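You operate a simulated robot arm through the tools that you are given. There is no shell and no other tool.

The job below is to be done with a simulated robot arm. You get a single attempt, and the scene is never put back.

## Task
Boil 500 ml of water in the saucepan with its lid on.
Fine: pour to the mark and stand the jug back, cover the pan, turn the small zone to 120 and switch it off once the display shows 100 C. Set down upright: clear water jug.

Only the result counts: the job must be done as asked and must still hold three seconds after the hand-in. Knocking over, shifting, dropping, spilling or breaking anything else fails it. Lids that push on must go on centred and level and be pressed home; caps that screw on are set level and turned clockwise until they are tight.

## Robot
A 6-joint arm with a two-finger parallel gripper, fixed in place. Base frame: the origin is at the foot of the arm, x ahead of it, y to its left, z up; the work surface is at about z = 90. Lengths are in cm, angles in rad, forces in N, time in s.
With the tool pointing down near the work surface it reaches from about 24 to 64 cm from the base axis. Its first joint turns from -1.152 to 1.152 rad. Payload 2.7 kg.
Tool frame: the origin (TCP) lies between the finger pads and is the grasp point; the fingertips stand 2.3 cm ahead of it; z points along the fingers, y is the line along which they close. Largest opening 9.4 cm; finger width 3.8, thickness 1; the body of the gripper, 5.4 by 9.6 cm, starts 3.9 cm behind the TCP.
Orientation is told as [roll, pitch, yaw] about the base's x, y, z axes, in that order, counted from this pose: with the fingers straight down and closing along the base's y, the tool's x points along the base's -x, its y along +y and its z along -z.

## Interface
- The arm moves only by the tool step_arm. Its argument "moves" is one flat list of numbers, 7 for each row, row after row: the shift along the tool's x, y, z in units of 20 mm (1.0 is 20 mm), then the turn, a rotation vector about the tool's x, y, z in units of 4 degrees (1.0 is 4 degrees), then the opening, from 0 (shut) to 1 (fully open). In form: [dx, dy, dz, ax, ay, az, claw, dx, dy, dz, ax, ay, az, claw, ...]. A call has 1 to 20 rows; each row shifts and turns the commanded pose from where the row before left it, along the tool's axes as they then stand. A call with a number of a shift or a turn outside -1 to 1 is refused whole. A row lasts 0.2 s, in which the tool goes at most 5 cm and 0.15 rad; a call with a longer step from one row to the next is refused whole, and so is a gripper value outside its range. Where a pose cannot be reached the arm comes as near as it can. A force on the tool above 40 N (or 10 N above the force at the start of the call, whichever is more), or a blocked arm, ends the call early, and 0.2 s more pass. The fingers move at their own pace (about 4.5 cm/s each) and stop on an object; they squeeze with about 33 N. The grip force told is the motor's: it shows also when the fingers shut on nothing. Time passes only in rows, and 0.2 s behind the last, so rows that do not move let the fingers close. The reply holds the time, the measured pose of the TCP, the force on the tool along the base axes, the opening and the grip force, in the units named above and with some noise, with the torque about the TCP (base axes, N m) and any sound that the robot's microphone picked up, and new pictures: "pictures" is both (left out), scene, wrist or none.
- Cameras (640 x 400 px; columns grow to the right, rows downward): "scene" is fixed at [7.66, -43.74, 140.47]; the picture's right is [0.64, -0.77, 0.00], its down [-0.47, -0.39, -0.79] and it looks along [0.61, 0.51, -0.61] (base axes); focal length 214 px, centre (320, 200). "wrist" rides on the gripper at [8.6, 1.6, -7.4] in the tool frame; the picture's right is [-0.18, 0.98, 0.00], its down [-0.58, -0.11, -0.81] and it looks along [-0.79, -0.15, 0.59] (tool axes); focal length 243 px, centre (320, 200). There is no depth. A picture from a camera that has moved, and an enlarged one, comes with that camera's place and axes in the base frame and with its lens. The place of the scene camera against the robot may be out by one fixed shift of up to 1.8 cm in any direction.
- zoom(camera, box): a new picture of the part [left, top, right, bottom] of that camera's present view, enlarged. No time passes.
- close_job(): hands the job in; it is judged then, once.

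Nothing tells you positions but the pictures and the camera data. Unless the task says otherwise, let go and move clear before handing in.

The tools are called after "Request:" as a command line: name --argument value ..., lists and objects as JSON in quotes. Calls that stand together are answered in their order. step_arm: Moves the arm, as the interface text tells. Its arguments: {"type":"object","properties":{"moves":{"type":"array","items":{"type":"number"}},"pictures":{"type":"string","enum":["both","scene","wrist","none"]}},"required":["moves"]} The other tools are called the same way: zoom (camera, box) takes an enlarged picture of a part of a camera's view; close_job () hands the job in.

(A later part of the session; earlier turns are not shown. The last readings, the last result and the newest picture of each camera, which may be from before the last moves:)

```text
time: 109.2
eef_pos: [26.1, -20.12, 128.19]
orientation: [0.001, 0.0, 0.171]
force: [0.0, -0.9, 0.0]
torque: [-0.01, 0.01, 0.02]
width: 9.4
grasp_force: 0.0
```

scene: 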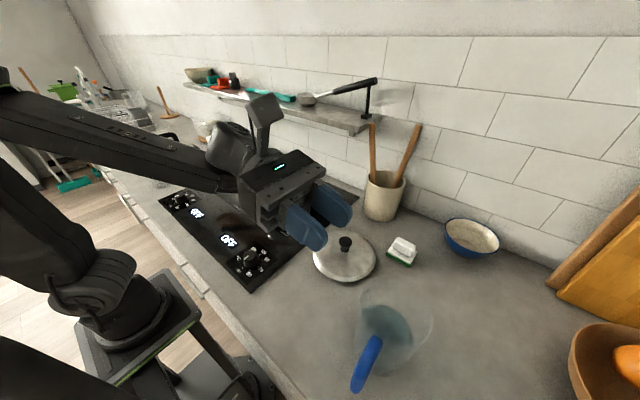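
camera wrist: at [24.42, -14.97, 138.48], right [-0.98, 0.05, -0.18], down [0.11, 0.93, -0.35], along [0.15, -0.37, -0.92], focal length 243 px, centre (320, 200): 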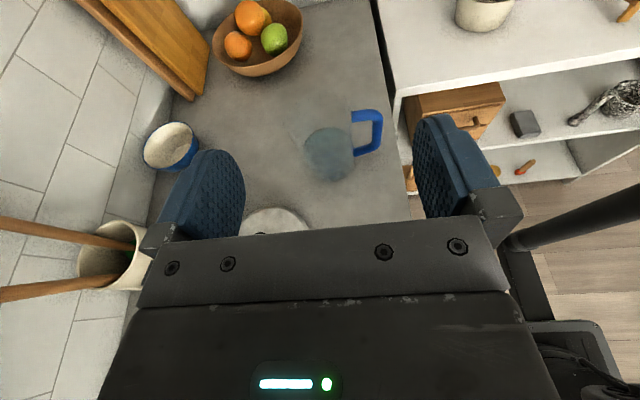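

Request:
step_arm --moves '[0, 0, 0, 0, 0, 1, 1, 0, 0, 0, 0, 0, 1, 1, 0, 0, 0, 0, 0, 0.45, 1, -0.375, 0.97, 0.256, 0, 0, 0, 1, -0.375, 0.97, 0.256, 0, 0, 0, 1, -0.375, 0.97, 0.256, 0, 0, 0, 1, -0.375, 0.97, 0.256, 0, 0, 0, 1, -0.375, 0.97, 0.256, 0, 0, 0, 1, -0.375, 0.97, 0.256, 0, 0, 0, 1, -0.375, 0.97, 0.256, 0, 0, 0, 1, -0.375, 0.97, 0.256, 0, 0, 0, 1, -0.375, 0.97, 0.256, 0, 0, 0, 1, -0.375, 0.97, 0.256, 0, 0, 0, 1, -0.375, 0.97, 0.256, 0, 0, 0, 1, -0.375, 0.97, 0.256, 0, 0, 0, 1, -0.375, 0.97, 0.256, 0, 0, 0, 1, -0.375, 0.97, 0.256, 0, 0, 0, 1, -0.375, 0.97, 0.256, 0, 0, 0, 1, -0.375, 0.97, 0.256, 0, 0, 0, 1]' --pictures "none"

Request:
step_arm --moves '[0, 0, 0.43, 0, 0, 0.95, 1, 0, 0, 0.43, 0, 0, 0.95, 1, 0, 0, 0.43, 0, 0, 0.95, 1, 0, 0, 0.43, 0, 0, 0.95, 1, 0, 0, 0.43, 0, 0, 0.95, 1, 0, 0, 0.43, 0, 0, 0.95, 1, 0, 0, 0.43, 0, 0, 0.95, 1, 0, 0, 0.43, 0, 0, 0.95, 1, 0, 0, 0.43, 0, 0, 0.95, 1, 0, 0, 0.43, 0, 0, 0, 1]'

Request:
zoom --camera "wrist" --box '[240, 140, 400, 220]'

Request:
zoom --camera "wrist" --box '[280, 170, 350, 214]'

```text
time: 113.2
eef_pos: [37.97, 11.1, 120.02]
orientation: [0.002, 0.001, 0.0]
force: [-0.3, -0.5, 0.6]
torque: [0.0, 0.02, -0.01]
width: 9.4
grasp_force: 0.1
```

```text
time: 115.4
eef_pos: [38.11, 11.06, 111.45]
orientation: [0.002, 0.001, -0.595]
force: [-0.4, -0.3, -1.4]
torque: [-0.01, 0.0, 0.01]
width: 9.39
grasp_force: 0.0
camera wrist: at [31.71, 17.29, 118.89], right [0.7, 0.71, 0.0], down [0.42, -0.42, 0.81], along [0.57, -0.57, -0.59], focal length 243 px, centre (320, 200)
```

scene: 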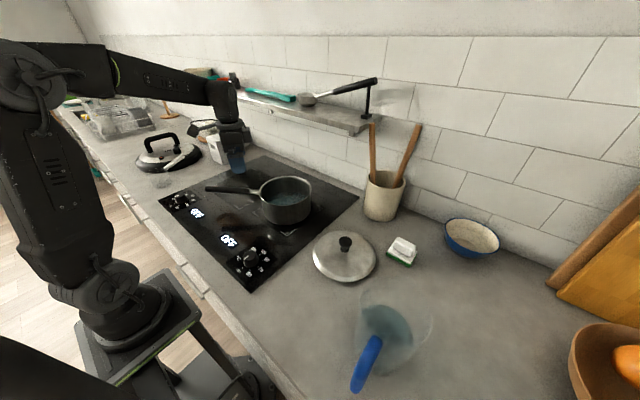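
wrist: 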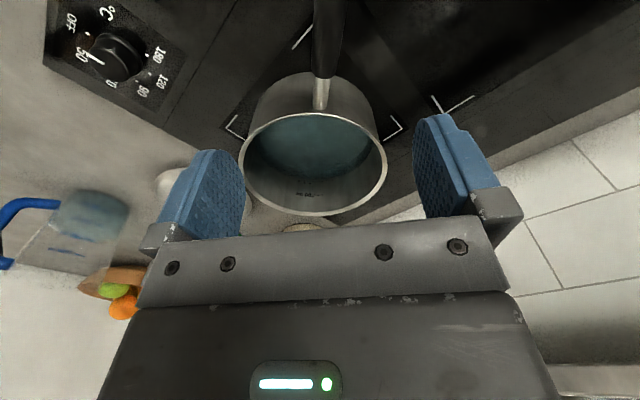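

```text
4.00 times, centred on (320, 180) of wrist
camera zoom: at [31.71, 17.29, 118.89], right [0.7, 0.71, 0.0], down [0.42, -0.42, 0.81], along [0.57, -0.57, -0.59], focal length 970 px, centre (320, 280)
```

zoom: 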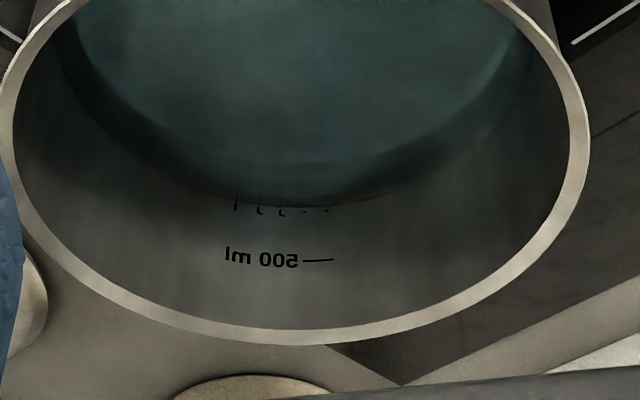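

```text
9.09 times, centred on (315, 192) of wrist
camera zoom: at [31.71, 17.29, 118.89], right [0.7, 0.71, 0.0], down [0.42, -0.42, 0.81], along [0.57, -0.57, -0.59], focal length 2206 px, centre (366, 273)
```

zoom: 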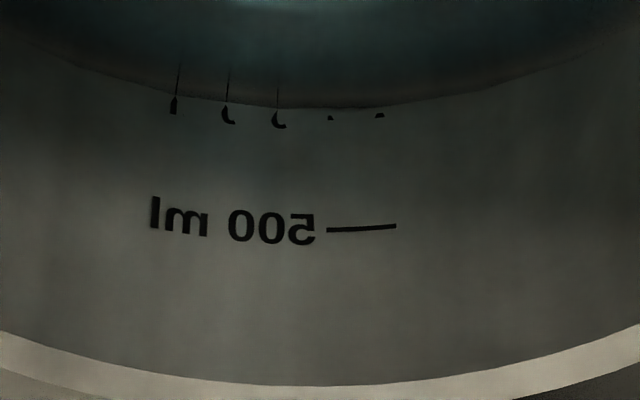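

The water edge sits just below the lower set of marks, about 2 mm, which would mean roughly 460–490 ml, while weight and jug level say 500–525 ml. I'll check the hob and counter for any stray water.

Request:
zoom --camera "scene" --box '[200, 180, 340, 290]'

Request:
zoom --camera "wrist" --box '[200, 0, 440, 150]'

Request:
zoom --camera "wrist" --box '[20, 170, 160, 280]'

```text
3.64 times, centred on (270, 235) of scene
camera zoom: at [7.66, -43.74, 140.47], right [0.64, -0.77, 0.0], down [-0.47, -0.39, -0.79], along [0.61, 0.51, -0.61], focal length 780 px, centre (502, 73)
```

zoom: 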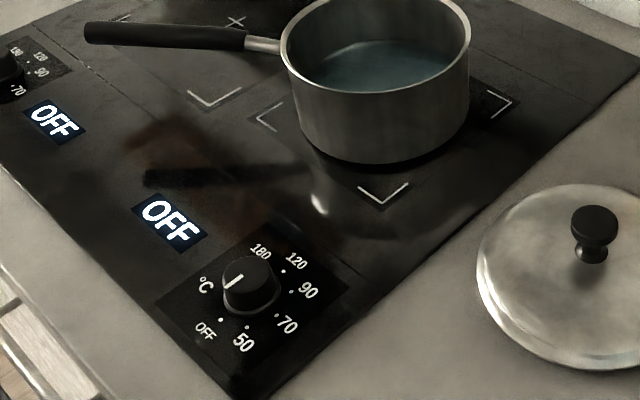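

```text
2.67 times, centred on (320, 75) of wrist
camera zoom: at [31.71, 17.29, 118.89], right [0.7, 0.71, 0.0], down [0.42, -0.42, 0.81], along [0.57, -0.57, -0.59], focal length 647 px, centre (320, 533)
```

zoom: 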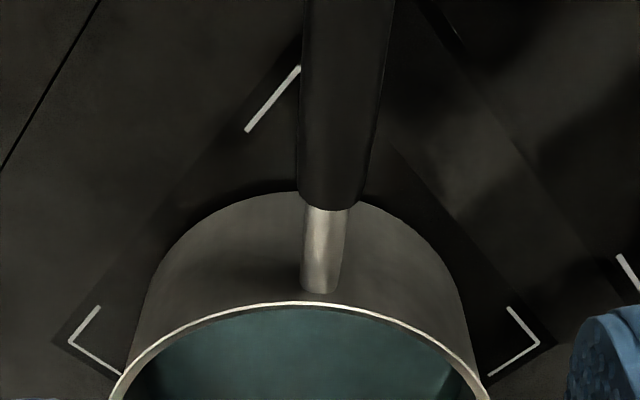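

```text
3.64 times, centred on (90, 225) of wrist
camera zoom: at [31.71, 17.29, 118.89], right [0.7, 0.71, 0.0], down [0.42, -0.42, 0.81], along [0.57, -0.57, -0.59], focal length 882 px, centre (1156, 109)
```

zoom: 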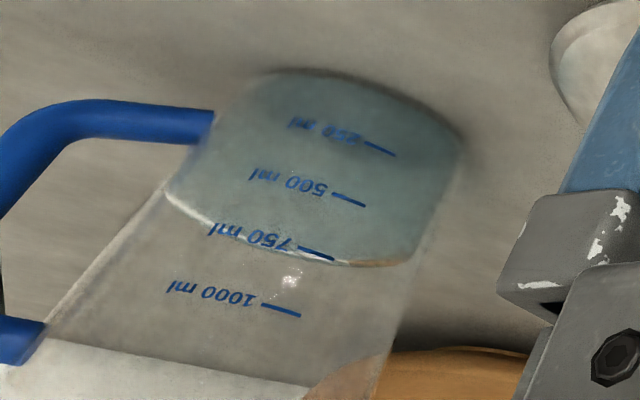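

No stray water anywhere. Weighing (about 515 ml), jug level (about 510 ml) and the pan mark (slightly under) bracket 500 ml, so I'm leaving the amount as it is. Next is the lid: its knob is near (43.1, -25.0) with its top at z≈95.7. I'll rise, turn to yaw 0 and move above it.

Request:
step_arm --moves '[0, 0, -0.5, 0, 0, -0.95, 1, 0, 0, -0.5, 0, 0, -0.95, 1, 0, 0, -0.5, 0, 0, -0.95, 1, 0, 0, -0.5, 0, 0, -0.95, 1, 0, 0, -0.5, 0, 0, -0.95, 1, 0, 0, -0.5, 0, 0, -0.95, 1, 0, 0, -0.5, 0, 0, -0.95, 1, 0, 0, 0, 0, 0, -0.95, 1, 0, 0, 0, 0, 0, -0.92, 1]' --pictures "none"

Request:
step_arm --moves '[-0.139, -1, 0, 0, 0, 0, 1, -0.139, -1, 0, 0, 0, 0, 1, -0.139, -1, 0, 0, 0, 0, 1, -0.139, -1, 0, 0, 0, 0, 1, -0.139, -1, 0, 0, 0, 0, 1, -0.139, -1, 0, 0, 0, 0, 1, -0.139, -1, 0, 0, 0, 0, 1, -0.139, -1, 0, 0, 0, 0, 1, -0.139, -1, 0, 0, 0, 0, 1, -0.139, -1, 0, 0, 0, 0, 1, -0.139, -1, 0, 0, 0, 0, 1, -0.139, -1, 0.3, 0, 0, 0, 1, -0.139, -1, 0.3, 0, 0, 0, 1, -0.139, -1, 0.3, 0, 0, 0, 1, -0.139, -1, 0.3, 0, 0, 0, 1, -0.139, -1, 0.3, 0, 0, 0, 1, -0.139, -1, 0.3, 0, 0, 0, 1, -0.139, -1, 0.3, 0, 0, 0, 1]'

Request:
zoom --camera "wrist" --box '[220, 0, 420, 120]'

```text
time: 117.4
eef_pos: [37.94, 11.09, 118.48]
orientation: [0.003, 0.001, 0.003]
force: [0.2, 0.1, -0.5]
torque: [-0.03, 0.0, 0.02]
width: 9.39
grasp_force: 0.1
```

```text
time: 121.2
eef_pos: [43.07, -25.0, 114.25]
orientation: [0.0, -0.001, 0.0]
force: [0.0, 0.1, -0.1]
torque: [-0.01, 0.01, -0.01]
width: 9.39
grasp_force: 0.3
camera wrist: at [34.39, -23.34, 121.66], right [0.18, 0.98, 0.0], down [0.58, -0.11, 0.81], along [0.79, -0.15, -0.59], focal length 243 px, centre (320, 200)
```

scene: 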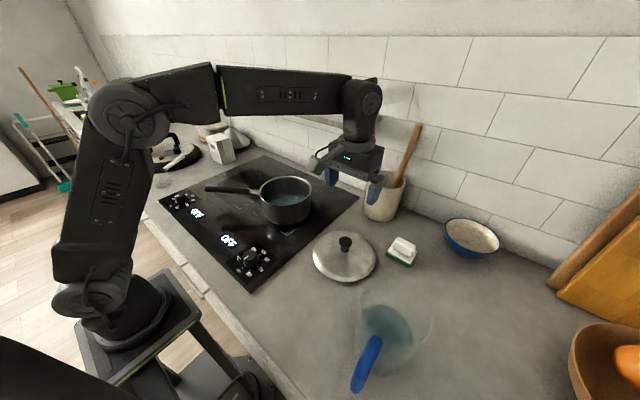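
wrist: 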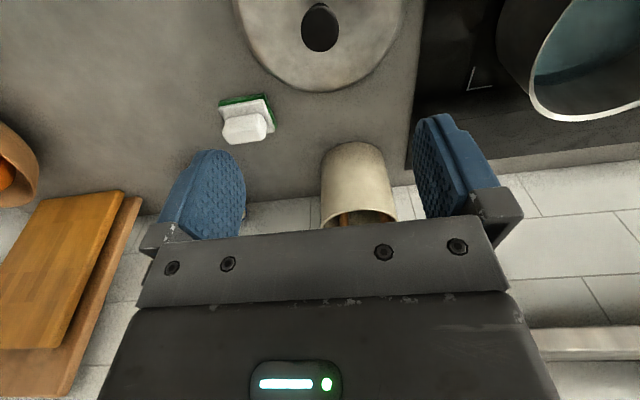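

```text
3.20 times, centred on (320, 60) of wrist
camera zoom: at [34.39, -23.34, 121.66], right [0.18, 0.98, 0.0], down [0.58, -0.11, 0.81], along [0.79, -0.15, -0.59], focal length 776 px, centre (320, 648)
```

zoom: 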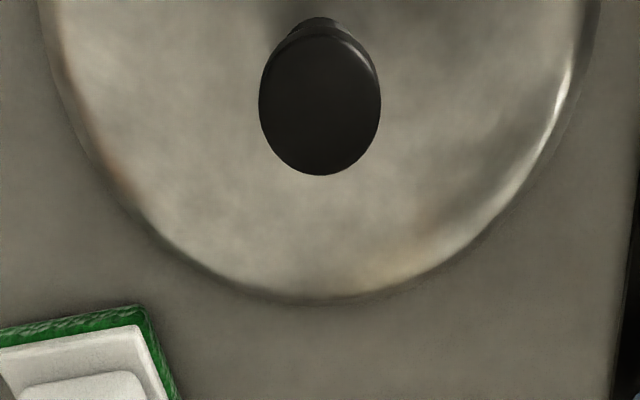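

The tool is centred over the knob to about 1 mm. I'll descend so the pads take the knob's disc, and check contact forces.

Request:
step_arm --moves '[0, 0, 1, 0, 0, 0, 1, 0, 0, 1, 0, 0, 0, 1, 0, 0, 1, 0, 0, 0, 1, 0, 0, 1, 0, 0, 0, 1, 0, 0, 1, 0, 0, 0, 0.8, 0, 0, 1, 0, 0, 0, 0.7, 0, 0, 1, 0, 0, 0, 0.7, 0, 0, 0.9, 0, 0, 0, 0.7, 0, 0, 0.7, 0, 0, 0, 0.7, 0, 0, 0.5, 0, 0, 0, 0.7, 0, 0, 0.25, 0, 0, 0, 0.7, 0, 0, 0.2, 0, 0, 0, 0.7]'

Request:
zoom --camera "scene" --box '[290, 190, 410, 290]'

```text
time: 123.8
eef_pos: [43.09, -24.96, 95.37]
orientation: [-0.001, -0.002, 0.001]
force: [-5.9, 3.8, 22.9]
torque: [0.35, 0.17, 0.08]
width: 6.6
grasp_force: 0.0
camera wrist: at [34.36, -23.32, 102.76], right [0.18, 0.98, 0.0], down [0.58, -0.11, 0.81], along [0.79, -0.15, -0.59], focal length 243 px, centre (320, 200)
```

scene: 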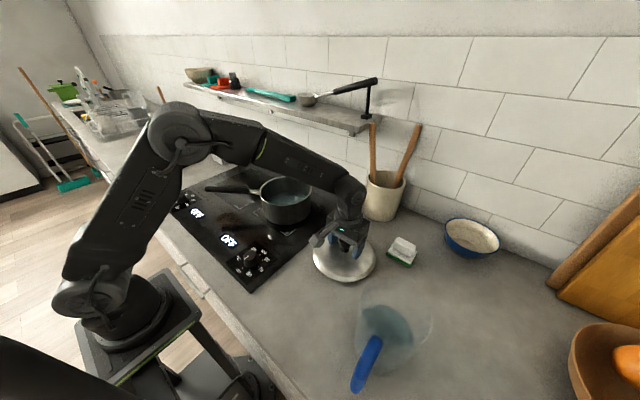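
wrist: 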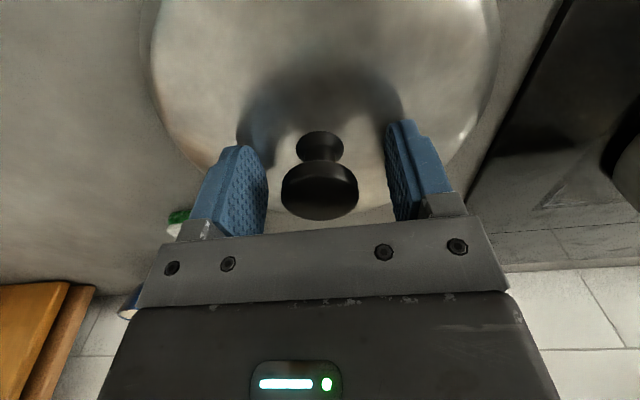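

```text
4.00 times, centred on (350, 240) of scene
camera zoom: at [7.62, -43.72, 140.48], right [0.64, -0.77, 0.0], down [-0.47, -0.39, -0.79], along [0.61, 0.51, -0.61], focal length 858 px, centre (200, 40)
```

zoom: 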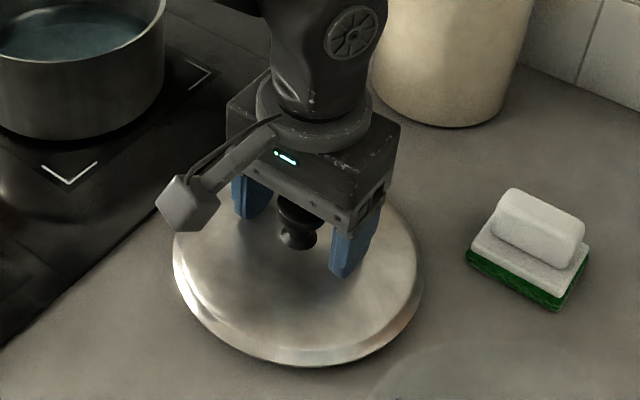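

The fingertips touched the lid's surface (its dome is at z≈93), so I'll lift 0.4 cm and then close on the knob's disc.

Request:
step_arm --moves '[0, 0, -0.2, 0, 0, 0, 0.7, 0, 0, 0, 0, 0, 0, 0.7]' --pictures "none"

Request:
step_arm --moves '[0, 0, 0, 0, 0, 0, 0.5, 0, 0, 0, 0, 0, 0, 0.4, 0, 0, 0, 0, 0, 0, 0.2, 0, 0, 0, 0, 0, 0, 0, 0, 0, 0, 0, 0, 0, 0]'

Request:
zoom --camera "wrist" --box '[140, 0, 500, 230]'

```text
time: 124.4
eef_pos: [42.96, -24.88, 95.33]
orientation: [0.001, 0.001, 0.001]
force: [0.2, -0.8, -0.3]
torque: [-0.01, -0.02, 0.0]
width: 6.59
grasp_force: 0.1
```

```text
time: 125.6
eef_pos: [43.01, -24.89, 95.43]
orientation: [0.003, 0.002, -0.001]
force: [-0.3, 1.7, 2.0]
torque: [-0.01, 0.06, 0.03]
width: 3.37
grasp_force: 33.4
camera wrist: at [34.38, -23.27, 102.95], right [0.18, 0.98, 0.0], down [0.58, -0.11, 0.81], along [0.79, -0.15, -0.59], focal length 243 px, centre (320, 200)
```

scene: 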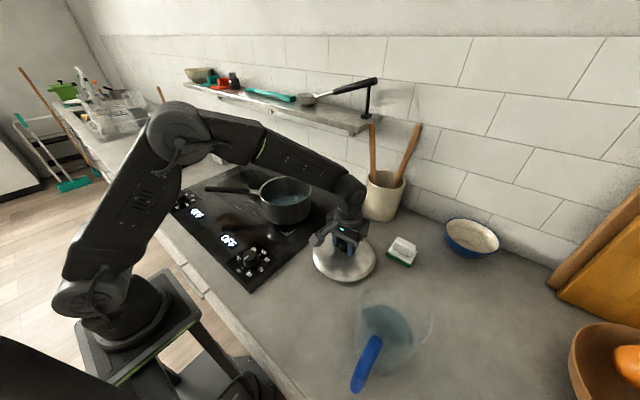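
wrist: 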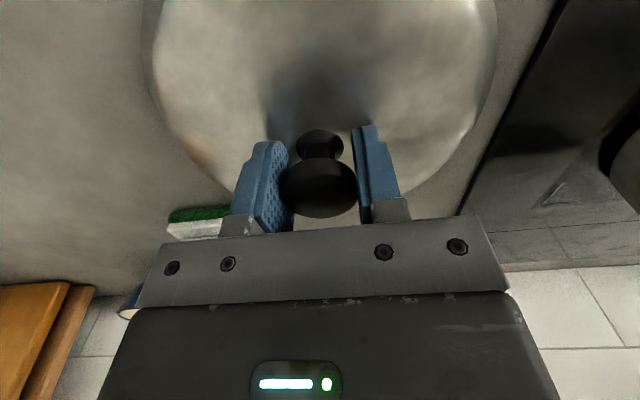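

```text
1.74 times, centred on (320, 115) of wrist
camera zoom: at [34.38, -23.27, 102.95], right [0.18, 0.98, 0.0], down [0.58, -0.11, 0.81], along [0.79, -0.15, -0.59], focal length 422 px, centre (320, 348)
```

zoom: 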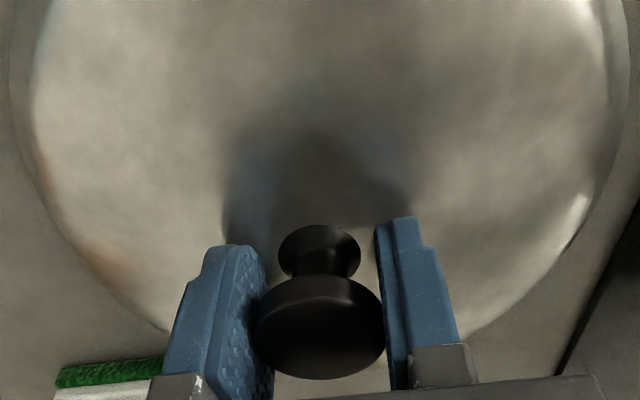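

The knob is held at 3.4 cm width with full grip. I'll lift slowly and check the lid hangs level.

Request:
step_arm --moves '[0, 0, -0.2, 0, 0, 0, 0, 0, 0, -0.3, 0, 0, 0, 0, 0, 0, -0.5, 0, 0, 0, 0, 0, 0, -0.7, 0, 0, 0, 0, 0, 0, -0.8, 0, 0, 0, 0, 0, 0, 0, 0, 0, 0, 0]'

Request:
zoom --camera "scene" --box '[290, 190, 410, 290]'

```text
time: 127.0
eef_pos: [43.03, -25.0, 100.49]
orientation: [0.002, -0.001, 0.0]
force: [0.4, -0.5, -3.0]
torque: [-0.03, 0.0, -0.01]
width: 3.38
grasp_force: 33.1
camera wrist: at [34.36, -23.29, 107.96], right [0.18, 0.98, 0.0], down [0.58, -0.11, 0.81], along [0.79, -0.15, -0.59], focal length 243 px, centre (320, 200)
```

scene: 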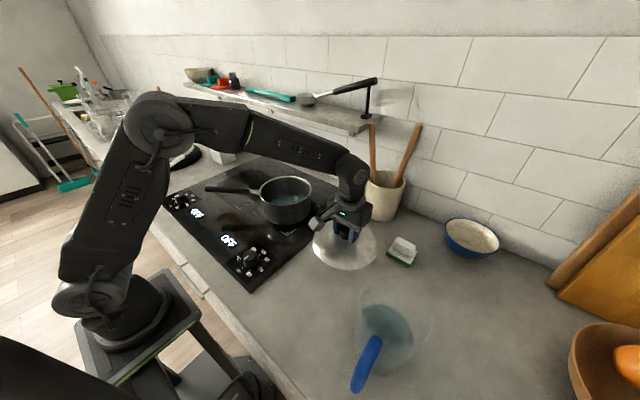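
wrist: 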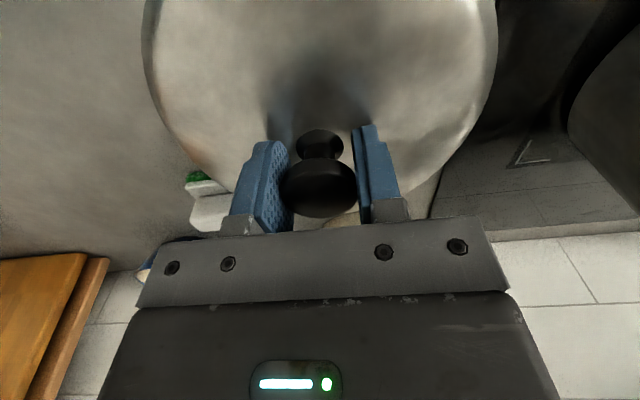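

```text
4.00 times, centred on (350, 240) of scene
camera zoom: at [7.67, -43.74, 140.47], right [0.64, -0.77, 0.0], down [-0.47, -0.39, -0.79], along [0.61, 0.51, -0.61], focal length 858 px, centre (200, 40)
```

zoom: 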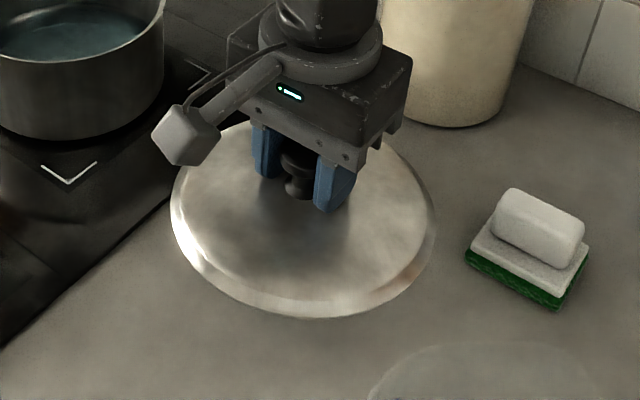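

The lid hangs level and centred, weighing 3 N with no torque. I'll raise it and carry it over the pan centre at (46.4, 1.65).

Request:
step_arm --moves '[0, 0, -0.9, 0, 0, 0, 0, 0, 0, -0.9, 0, 0, 0, 0, 0, 0, -0.9, 0, 0, 0, 0, 0, 0, -0.9, 0, 0, 0, 0, 0, 0, -0.9, 0, 0, 0, 0, 0, 0, -0.9, 0, 0, 0, 0, 0, 0, -0.85, 0, 0, 0, 0, -0.06, 0.4, 0, 0, 0, 0, 0]' --pictures "none"

Request:
step_arm --moves '[-0.115, 0.9, 0, 0, 0, 0, 0, -0.115, 0.9, 0, 0, 0, 0, 0, -0.115, 0.9, 0, 0, 0, 0, 0, -0.115, 0.9, 0, 0, 0, 0, 0, -0.115, 0.9, 0, 0, 0, 0, 0, -0.115, 0.9, 0, 0, 0, 0, 0, -0.115, 0.9, 0, 0, 0, 0, 0, -0.115, 0.9, 0, 0, 0, 0, 0, -0.115, 0.9, 0, 0, 0, 0, 0, -0.115, 0.9, 0, 0, 0, 0, 0, -0.115, 0.9, 0, 0, 0, 0, 0, -0.115, 0.9, 0, 0, 0, 0, 0, -0.115, 0.9, 0, 0, 0, 0, 0, -0.115, 0.9, 0, 0, 0, 0, 0, -0.03, 0.325, 0, 0, 0, 0, 0]'

Request:
zoom --camera "scene" --box '[230, 120, 350, 240]'

```text
time: 128.8
eef_pos: [43.27, -24.18, 113.02]
orientation: [0.002, 0.002, 0.001]
force: [-0.2, 0.6, -2.8]
torque: [-0.01, 0.03, -0.01]
width: 3.39
grasp_force: 33.1
```

```text
time: 132.0
eef_pos: [46.53, 1.71, 113.07]
orientation: [0.002, 0.0, 0.0]
force: [0.2, -0.2, -2.7]
torque: [0.02, 0.01, -0.03]
width: 3.35
grasp_force: 33.2
camera wrist: at [37.77, 3.36, 120.49], right [0.18, 0.98, 0.0], down [0.58, -0.11, 0.81], along [0.79, -0.15, -0.59], focal length 243 px, centre (320, 200)
```

scene: 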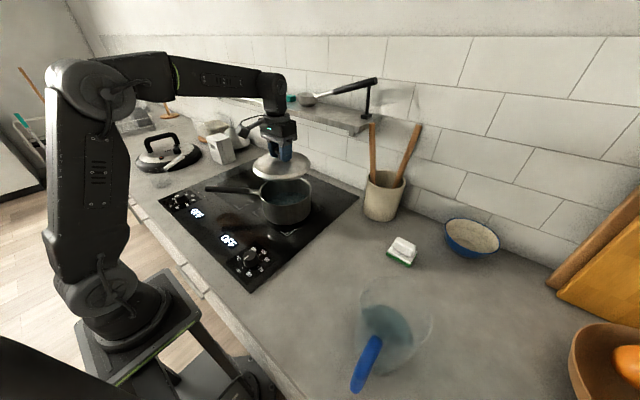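
wrist: 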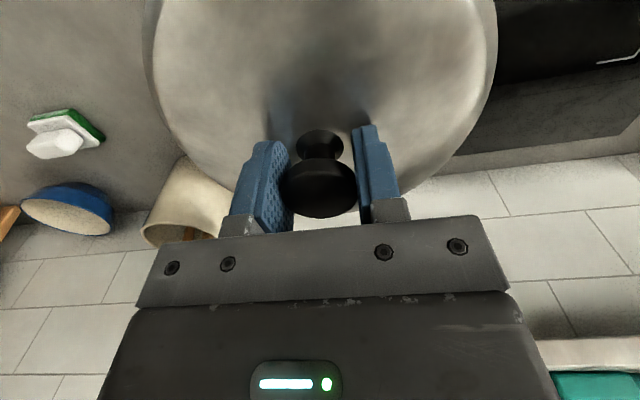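

```text
3.33 times, centred on (290, 180) of scene
camera zoom: at [7.67, -43.74, 140.47], right [0.64, -0.77, 0.0], down [-0.47, -0.39, -0.79], along [0.61, 0.51, -0.61], focal length 715 px, centre (420, 267)
```

zoom: 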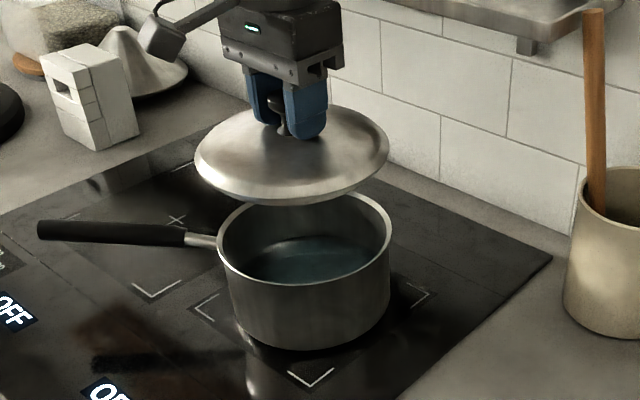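

The lid is over the pan. I'll lower it to about 2 cm above the rim and compare the two outlines in the scene camera for centring.

Request:
step_arm --moves '[0.03, 0, 0.8, 0, 0, 0, 0, 0.03, 0, 0.8, 0, 0, 0, 0, 0, 0, 0.7, 0, 0, 0, 0, 0, 0, 0.5, 0, 0, 0, 0, 0, 0, 0.2, 0, 0, 0, 0, 0, 0, 0, 0, 0, 0, 0]'

Request:
zoom --camera "scene" --box '[250, 150, 330, 230]'

```text
time: 133.4
eef_pos: [46.26, 1.75, 107.04]
orientation: [0.002, 0.0, 0.0]
force: [0.7, -0.6, -2.7]
torque: [0.0, 0.0, 0.03]
width: 3.38
grasp_force: 33.1
camera wrist: at [37.63, 3.35, 114.47], right [0.18, 0.98, 0.0], down [0.58, -0.11, 0.81], along [0.79, -0.15, -0.59], focal length 243 px, centre (320, 200)
```

scene: 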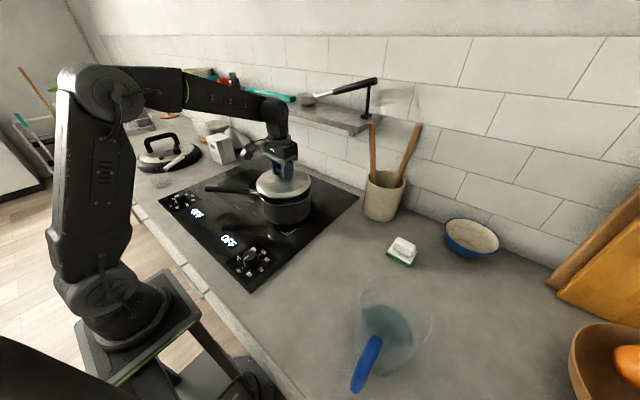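
wrist: 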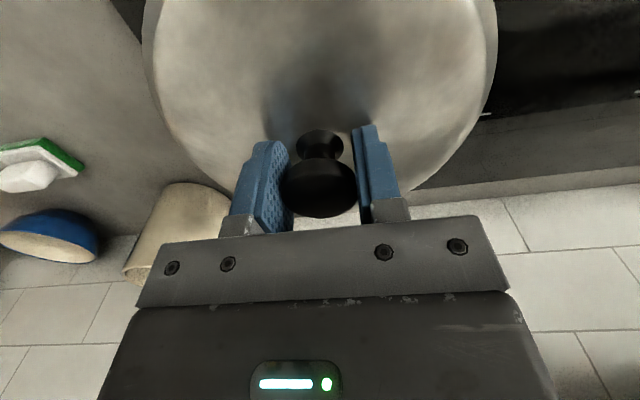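

```text
5.00 times, centred on (290, 190) of scene
camera zoom: at [7.67, -43.74, 140.47], right [0.64, -0.77, 0.0], down [-0.47, -0.39, -0.79], along [0.61, 0.51, -0.61], focal length 1072 px, centre (470, 250)
```

zoom: 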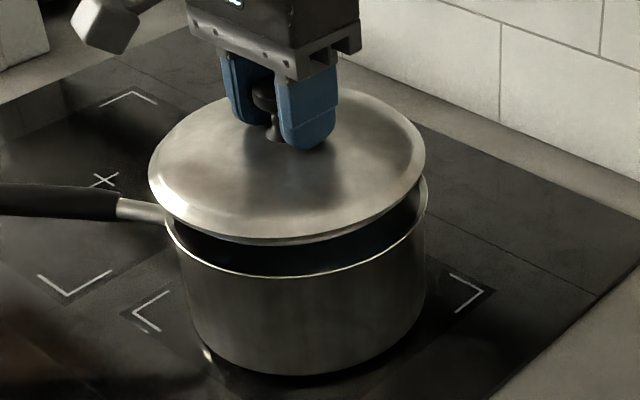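

Request:
zoom --camera "scene" --box '[255, 170, 285, 200]'

Request:
zoom --camera "scene" --box '[290, 170, 320, 200]'

Request:
zoom --camera "wrist" --box '[120, 0, 540, 230]'

```text
13.33 times, centred on (270, 185) of scene
camera zoom: at [7.67, -43.74, 140.47], right [0.64, -0.77, 0.0], down [-0.47, -0.39, -0.79], along [0.61, 0.51, -0.61], focal length 2860 px, centre (987, 400)
```

zoom: 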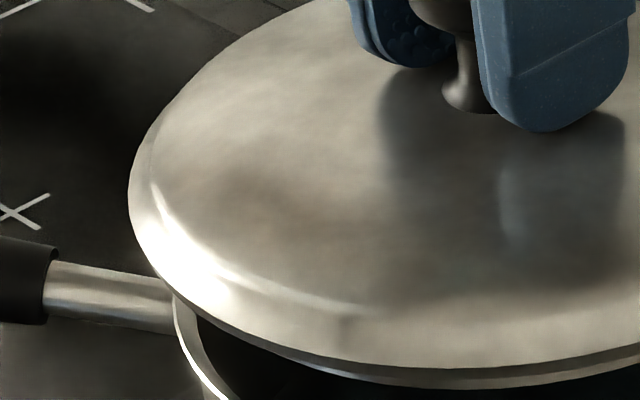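

```text
13.33 times, centred on (305, 185) of scene
camera zoom: at [7.67, -43.74, 140.47], right [0.64, -0.77, 0.0], down [-0.47, -0.39, -0.79], along [0.61, 0.51, -0.61], focal length 2860 px, centre (520, 400)
```

zoom: 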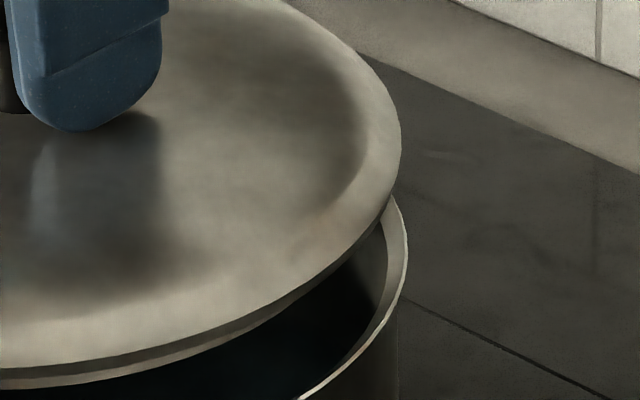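

```text
1.52 times, centred on (330, 115) of wrist
camera zoom: at [37.63, 3.35, 114.47], right [0.18, 0.98, 0.0], down [0.58, -0.11, 0.81], along [0.79, -0.15, -0.59], focal length 370 px, centre (305, 330)
```

zoom: 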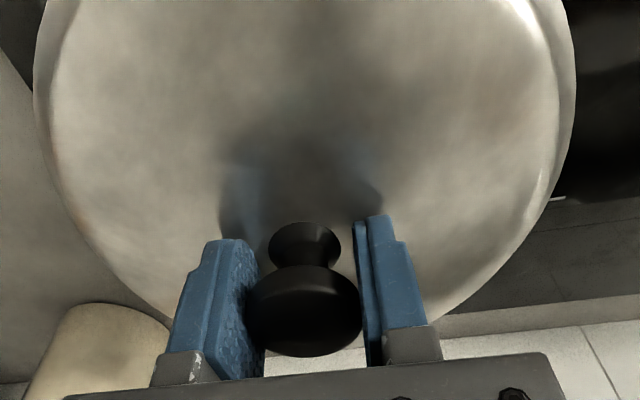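

At high zoom the lid sits about 0.3 cm too far left relative to the pan, and I can see a small flange under its edge. I'll correct by (+0.2, -0.18) cm and lower to just above the rim for a second comparison.

Request:
step_arm --moves '[-0.1, -0.09, 0.3, 0, 0, 0, 0, 0, 0, 0.3, 0, 0, 0, 0, 0, 0, 0.1, 0, 0, 0, 0, 0, 0, 0, 0, 0, 0, 0]' --pictures "none"

Request:
zoom --camera "scene" --box '[255, 175, 285, 205]'

Request:
zoom --camera "scene" --box '[290, 175, 320, 205]'

Request:
zoom --camera "scene" --box '[270, 185, 300, 215]'

```text
time: 134.4
eef_pos: [46.42, 1.46, 105.68]
orientation: [0.001, 0.0, 0.0]
force: [0.4, 0.4, -2.9]
torque: [0.0, 0.0, -0.02]
width: 3.35
grasp_force: 33.0
```

```text
13.33 times, centred on (270, 190) of scene
camera zoom: at [7.67, -43.74, 140.47], right [0.64, -0.77, 0.0], down [-0.47, -0.39, -0.79], along [0.61, 0.51, -0.61], focal length 2860 px, centre (987, 333)
```

zoom: 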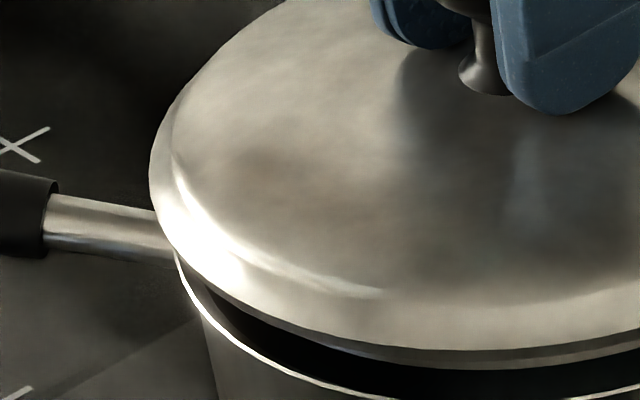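

```text
13.33 times, centred on (305, 190) of scene
camera zoom: at [7.67, -43.74, 140.47], right [0.64, -0.77, 0.0], down [-0.47, -0.39, -0.79], along [0.61, 0.51, -0.61], focal length 2860 px, centre (520, 333)
```

zoom: 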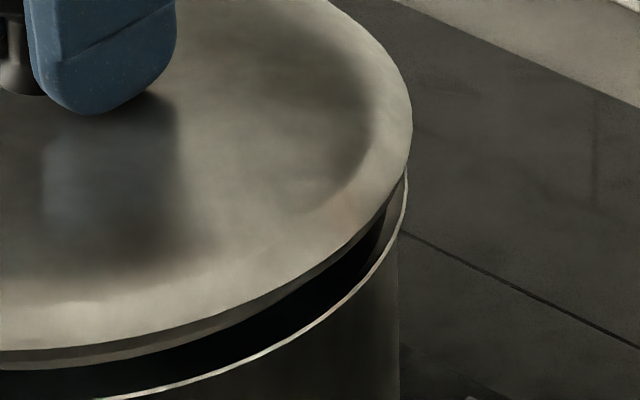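

```text
13.33 times, centred on (285, 200) of scene
camera zoom: at [7.67, -43.74, 140.47], right [0.64, -0.77, 0.0], down [-0.47, -0.39, -0.79], along [0.61, 0.51, -0.61], focal length 2860 px, centre (787, 200)
```

zoom: 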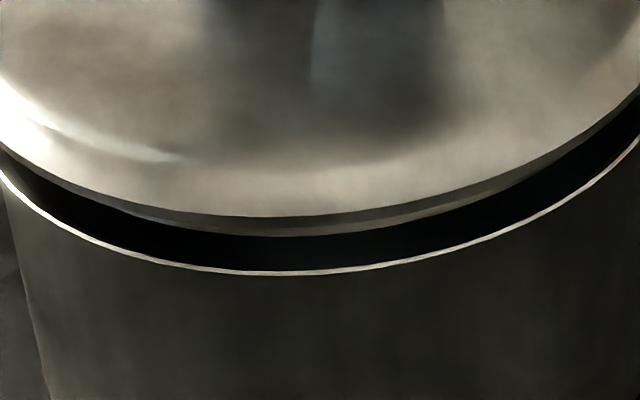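

Depth alignment looks right: the flange radius comes out at about 7.8 cm, inside the pan's 8.0 cm. Sideways it still needs about 0.15 cm, so I'll apply that and look again.

Request:
step_arm --moves '[-0.048, -0.058, 0, 0, 0, 0, 0, 0, 0, 0, 0, 0, 0, 0]' --pictures "none"

Request:
zoom --camera "scene" --box '[258, 182, 274, 198]'

Request:
zoom --camera "scene" --box '[302, 176, 318, 192]'

Request:
zoom --camera "scene" --box '[262, 180, 318, 212]'

```text
time: 135.0
eef_pos: [46.49, 1.33, 105.65]
orientation: [0.002, -0.001, 0.0]
force: [-0.2, 0.1, -2.4]
torque: [0.03, -0.01, -0.03]
width: 3.34
grasp_force: 33.1
```

```text
16.00 times, centred on (266, 190) of scene
camera zoom: at [7.67, -43.74, 140.47], right [0.64, -0.77, 0.0], down [-0.47, -0.39, -0.79], along [0.61, 0.51, -0.61], focal length 3432 px, centre (1184, 360)
```

zoom: 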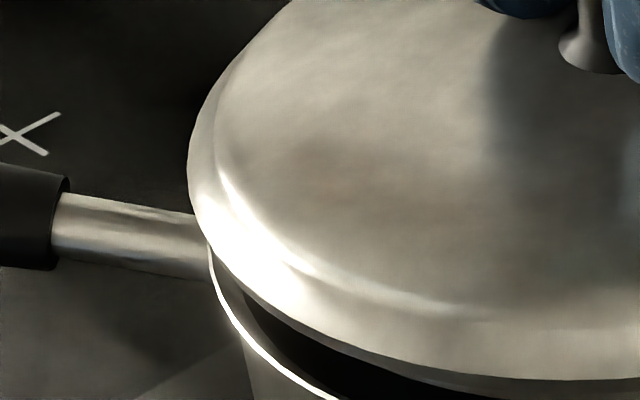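

```text
16.00 times, centred on (310, 184) of scene
camera zoom: at [7.67, -43.74, 140.47], right [0.64, -0.77, 0.0], down [-0.47, -0.39, -0.79], along [0.61, 0.51, -0.61], focal length 3432 px, centre (480, 456)
```

zoom: 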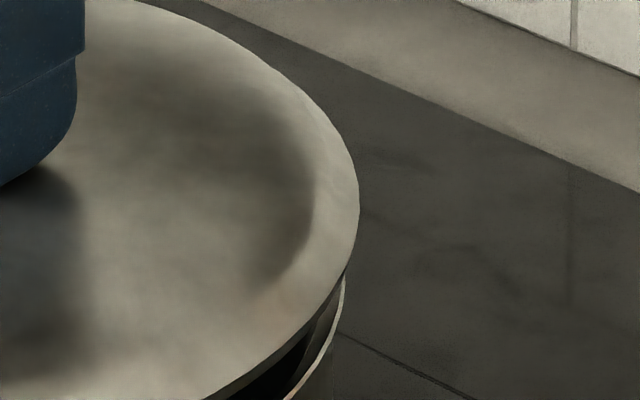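

```text
11.43 times, centred on (290, 196) of scene
camera zoom: at [7.67, -43.74, 140.47], right [0.64, -0.77, 0.0], down [-0.47, -0.39, -0.79], along [0.61, 0.51, -0.61], focal length 2451 px, centre (663, 246)
```

zoom: 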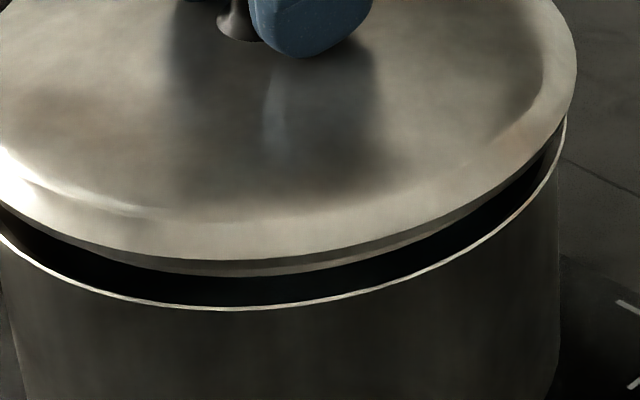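

Sideways the lid now matches the pan within about 0.5 mm. I'll lower in small steps and watch the force.

Request:
step_arm --moves '[0, 0, 0.1, 0, 0, 0, 0, 0, 0, 0.1, 0, 0, 0, 0, 0, 0, 0.1, 0, 0, 0, 0]' --pictures "none"

Request:
step_arm --moves '[0, 0, 0.1, 0, 0, 0, 0]' --pictures "none"

Request:
zoom --camera "scene" --box '[255, 165, 325, 225]'

```text
time: 135.8
eef_pos: [46.57, 1.37, 104.99]
orientation: [0.0, 0.001, 0.0]
force: [-0.3, -0.4, -2.5]
torque: [0.02, 0.03, -0.04]
width: 3.36
grasp_force: 33.0
```

```text
time: 136.2
eef_pos: [46.62, 1.49, 104.79]
orientation: [0.002, 0.001, -0.002]
force: [-0.1, 0.4, -2.5]
torque: [0.01, 0.01, 0.01]
width: 3.38
grasp_force: 32.4
```

```text
6.67 times, centred on (290, 195) of scene
camera zoom: at [7.67, -43.74, 140.47], right [0.64, -0.77, 0.0], down [-0.47, -0.39, -0.79], along [0.61, 0.51, -0.61], focal length 1430 px, centre (520, 233)
```

zoom: 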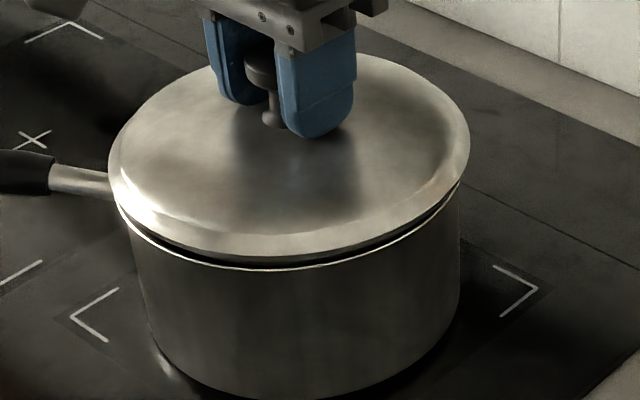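

Request:
step_arm --moves '[0, 0, 0.1, 0, 0, 0, 0]' --pictures "none"

Request:
zoom --camera "scene" --box '[262, 180, 318, 212]'

Request:
step_arm --moves '[0, 0, 0.1, 0, 0, 0, 0]' --pictures "none"

Request:
zoom --camera "scene" --box '[262, 180, 318, 212]'

```text
time: 136.6
eef_pos: [46.57, 1.37, 104.65]
orientation: [0.001, -0.001, 0.001]
force: [0.5, -1.0, -2.1]
torque: [0.02, 0.0, 0.03]
width: 3.35
grasp_force: 32.5
```

```text
11.43 times, centred on (290, 196) of scene
camera zoom: at [7.67, -43.74, 140.47], right [0.64, -0.77, 0.0], down [-0.47, -0.39, -0.79], along [0.61, 0.51, -0.61], focal length 2451 px, centre (663, 246)
```

zoom: 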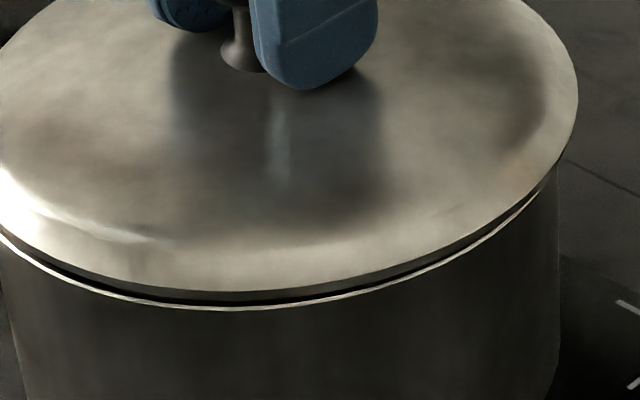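

```text
time: 137.0
eef_pos: [46.52, 1.41, 104.43]
orientation: [0.001, 0.0, -0.001]
force: [0.3, 0.1, -2.4]
torque: [-0.01, 0.01, 0.03]
width: 3.38
grasp_force: 32.8
```

```text
11.43 times, centred on (290, 196) of scene
camera zoom: at [7.67, -43.74, 140.47], right [0.64, -0.77, 0.0], down [-0.47, -0.39, -0.79], along [0.61, 0.51, -0.61], focal length 2451 px, centre (663, 246)
```

zoom: 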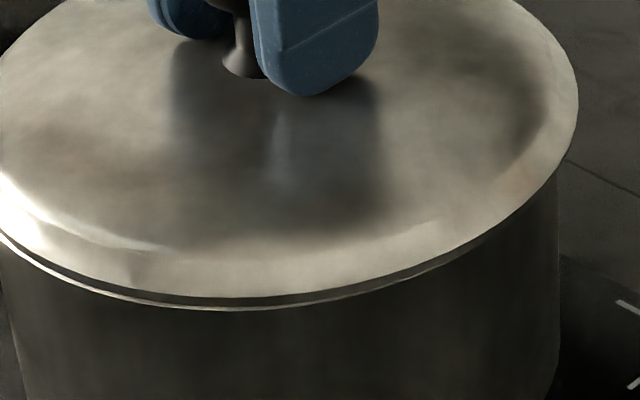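

The flange has gone inside the rim with no contact force. I'll keep lowering in 1–2 mm steps until it seats.

Request:
step_arm --moves '[0, 0, 0.06, 0, 0, 0, 0]' --pictures "none"

Request:
step_arm --moves '[0, 0, 0.06, 0, 0, 0, 0]' --pictures "none"

Request:
step_arm --moves '[0, 0, 0.06, 0, 0, 0, 0]' --pictures "none"

Request:
zoom --camera "scene" --box '[262, 180, 318, 212]'

```text
time: 137.4
eef_pos: [46.67, 1.29, 104.21]
orientation: [0.0, 0.0, 0.0]
force: [-0.1, 0.7, -3.2]
torque: [0.04, -0.01, 0.0]
width: 3.38
grasp_force: 32.9
```

```text
time: 137.8
eef_pos: [46.52, 1.33, 104.14]
orientation: [-0.001, 0.0, 0.0]
force: [-0.1, 0.1, -1.5]
torque: [-0.14, 0.03, -0.02]
width: 3.39
grasp_force: 33.0
```

```text
time: 138.2
eef_pos: [46.6, 1.4, 104.14]
orientation: [0.001, -0.002, 0.0]
force: [-1.4, -0.4, 10.4]
torque: [-0.06, 0.88, 0.03]
width: 3.37
grasp_force: 33.0
```

```text
11.43 times, centred on (290, 196) of scene
camera zoom: at [7.65, -43.74, 140.47], right [0.64, -0.77, 0.0], down [-0.47, -0.39, -0.79], along [0.61, 0.51, -0.61], focal length 2451 px, centre (663, 246)
```

zoom: 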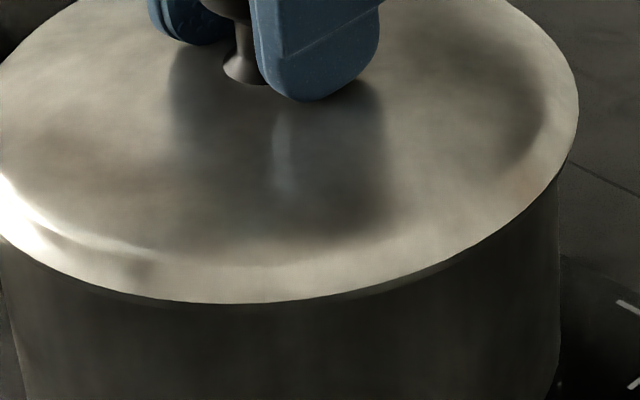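

The lid is seated, with contact felt at TCP z≈104.1. I'll relieve the press, then open the gripper.

Request:
step_arm --moves '[0, 0, -0.03, 0, 0, 0, 0, 0, 0, 0, 0, 0, 0, 0]' --pictures "none"

Request:
step_arm --moves '[0, 0, 0, 0, 0, 0, 0.4, 0, 0, 0, 0, 0, 0, 0.5, 0, 0, 0, 0, 0, 0, 0.6, 0, 0, 0, 0, 0, 0, 0.7, 0, 0, 0, 0, 0, 0, 0.7]'

Request:
zoom --camera "scene" --box '[255, 165, 325, 225]'

```text
time: 138.8
eef_pos: [46.64, 1.31, 104.33]
orientation: [0.001, -0.001, 0.0]
force: [-0.6, 0.7, 10.2]
torque: [-0.05, 0.04, 0.13]
width: 3.39
grasp_force: 32.8
```

```text
time: 140.0
eef_pos: [46.63, 1.47, 104.04]
orientation: [0.0, 0.003, 0.0]
force: [0.3, -0.4, -0.7]
torque: [-0.03, 0.0, 0.02]
width: 6.58
grasp_force: 0.1
camera wrist: at [37.89, 3.02, 111.55], right [0.18, 0.98, 0.0], down [0.58, -0.11, 0.81], along [0.79, -0.15, -0.59], focal length 243 px, centre (320, 200)
```

scene: 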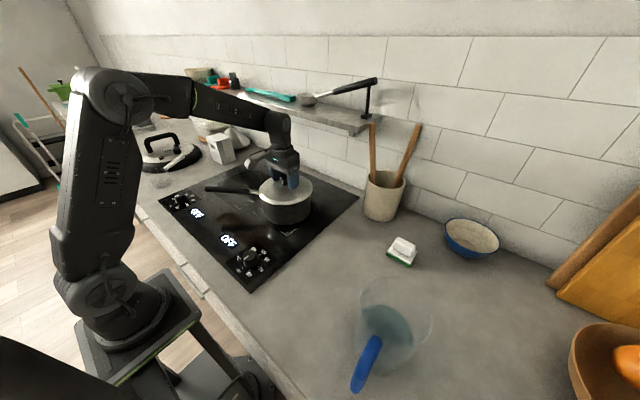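
wrist: 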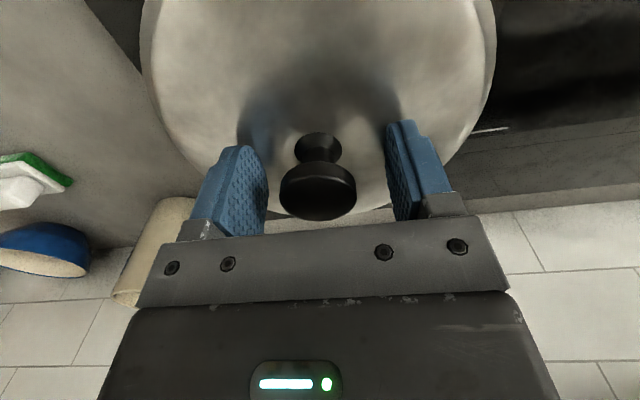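

```text
6.67 times, centred on (290, 195) of scene
camera zoom: at [7.66, -43.74, 140.47], right [0.64, -0.77, 0.0], down [-0.47, -0.39, -0.79], along [0.61, 0.51, -0.61], focal length 1430 px, centre (520, 233)
```

zoom: 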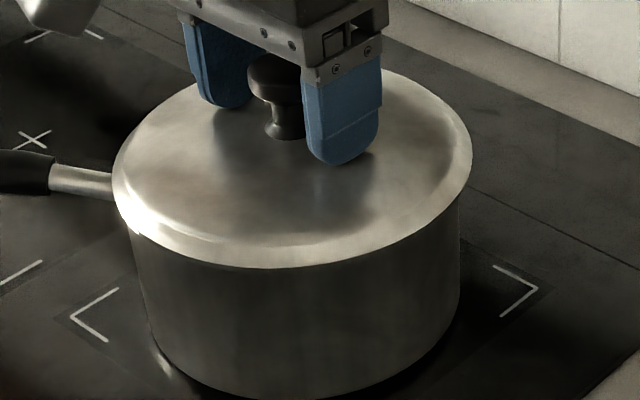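

The lid is on, flush all round. I'll lift straight off the knob and move over to the right-hand hob control near (24.8, -6.5).

Request:
step_arm --moves '[0, 0, -0.5, 0, 0, 0, 0.8, 0, 0, -1, 0, 0, 0, 0.9, 0, 0, -1, 0, 0, 0, 1, 0, 0, -1, 0, 0, 0, 1, 0, 0, -1, 0, 0, 0, 1, 0, 0, -1, 0, 0, 0, 1, 0, 0, -1, 0, 0, 0, 1]' --pictures "scene"

Request:
zoom --camera "scene" --box '[255, 165, 325, 225]'

Request:
step_arm --moves '[0.95, -0.35, 0, 0, 0, 0, 1, 0.95, -0.35, 0, 0, 0, 0, 1, 0.95, -0.35, 0, 0, 0, 0, 1, 0.95, -0.35, 0, 0, 0, 0, 1, 0.95, -0.35, 0, 0, 0, 0, 1, 0.95, -0.35, 0, 0, 0, 0, 1, 0.95, -0.35, 0, 0, 0, 0, 1, 0.95, -0.35, 0.3, 0, 0, 0, 1, 0.95, -0.35, 0.3, 0, 0, 0, 1, 0.95, -0.35, 0.3, 0, 0, 0, 1, 0.95, -0.35, 0.3, 0, 0, 0, 1]'

```text
time: 141.6
eef_pos: [46.64, 1.33, 117.17]
orientation: [0.002, 0.001, 0.0]
force: [0.1, 0.0, -0.5]
torque: [0.04, -0.02, -0.01]
width: 9.38
grasp_force: 0.0
```

scene: 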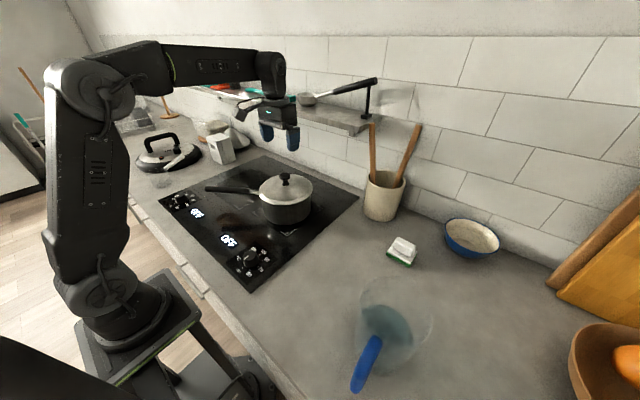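

```text
6.67 times, centred on (290, 195) of scene
camera zoom: at [7.66, -43.74, 140.47], right [0.64, -0.77, 0.0], down [-0.47, -0.39, -0.79], along [0.61, 0.51, -0.61], focal length 1430 px, centre (520, 233)
```

zoom: 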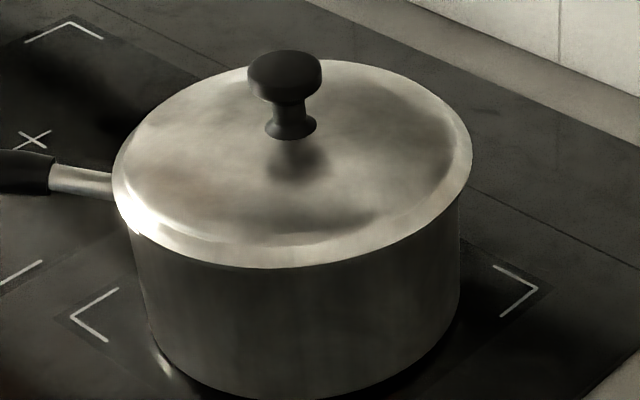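

```text
time: 144.0
eef_pos: [25.74, -6.38, 114.8]
orientation: [0.003, 0.0, 0.0]
force: [0.6, 0.0, 0.4]
torque: [0.01, -0.04, 0.0]
width: 9.41
grasp_force: 0.0
camera wrist: at [17.01, -4.68, 122.2], right [0.18, 0.98, 0.0], down [0.58, -0.11, 0.81], along [0.79, -0.15, -0.59], focal length 243 px, centre (320, 200)
```

scene: 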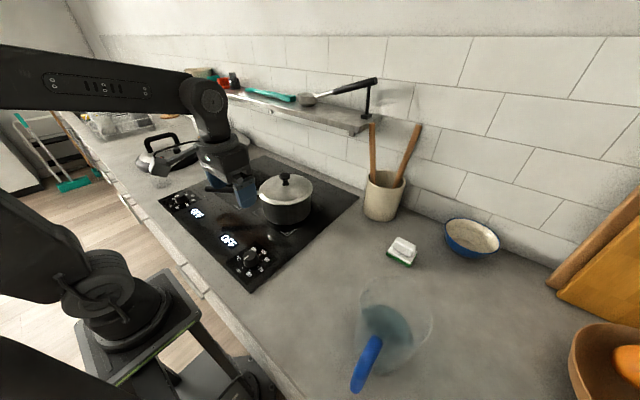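
wrist: 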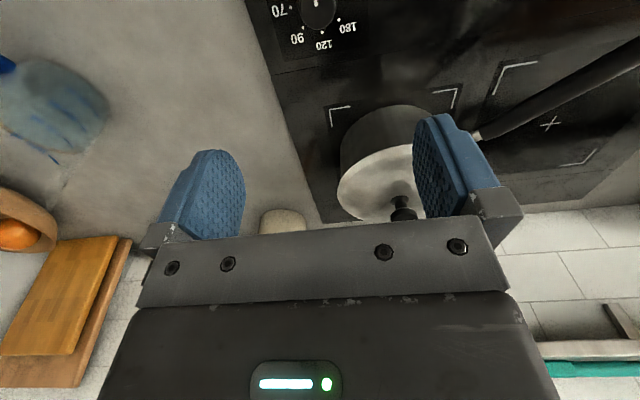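

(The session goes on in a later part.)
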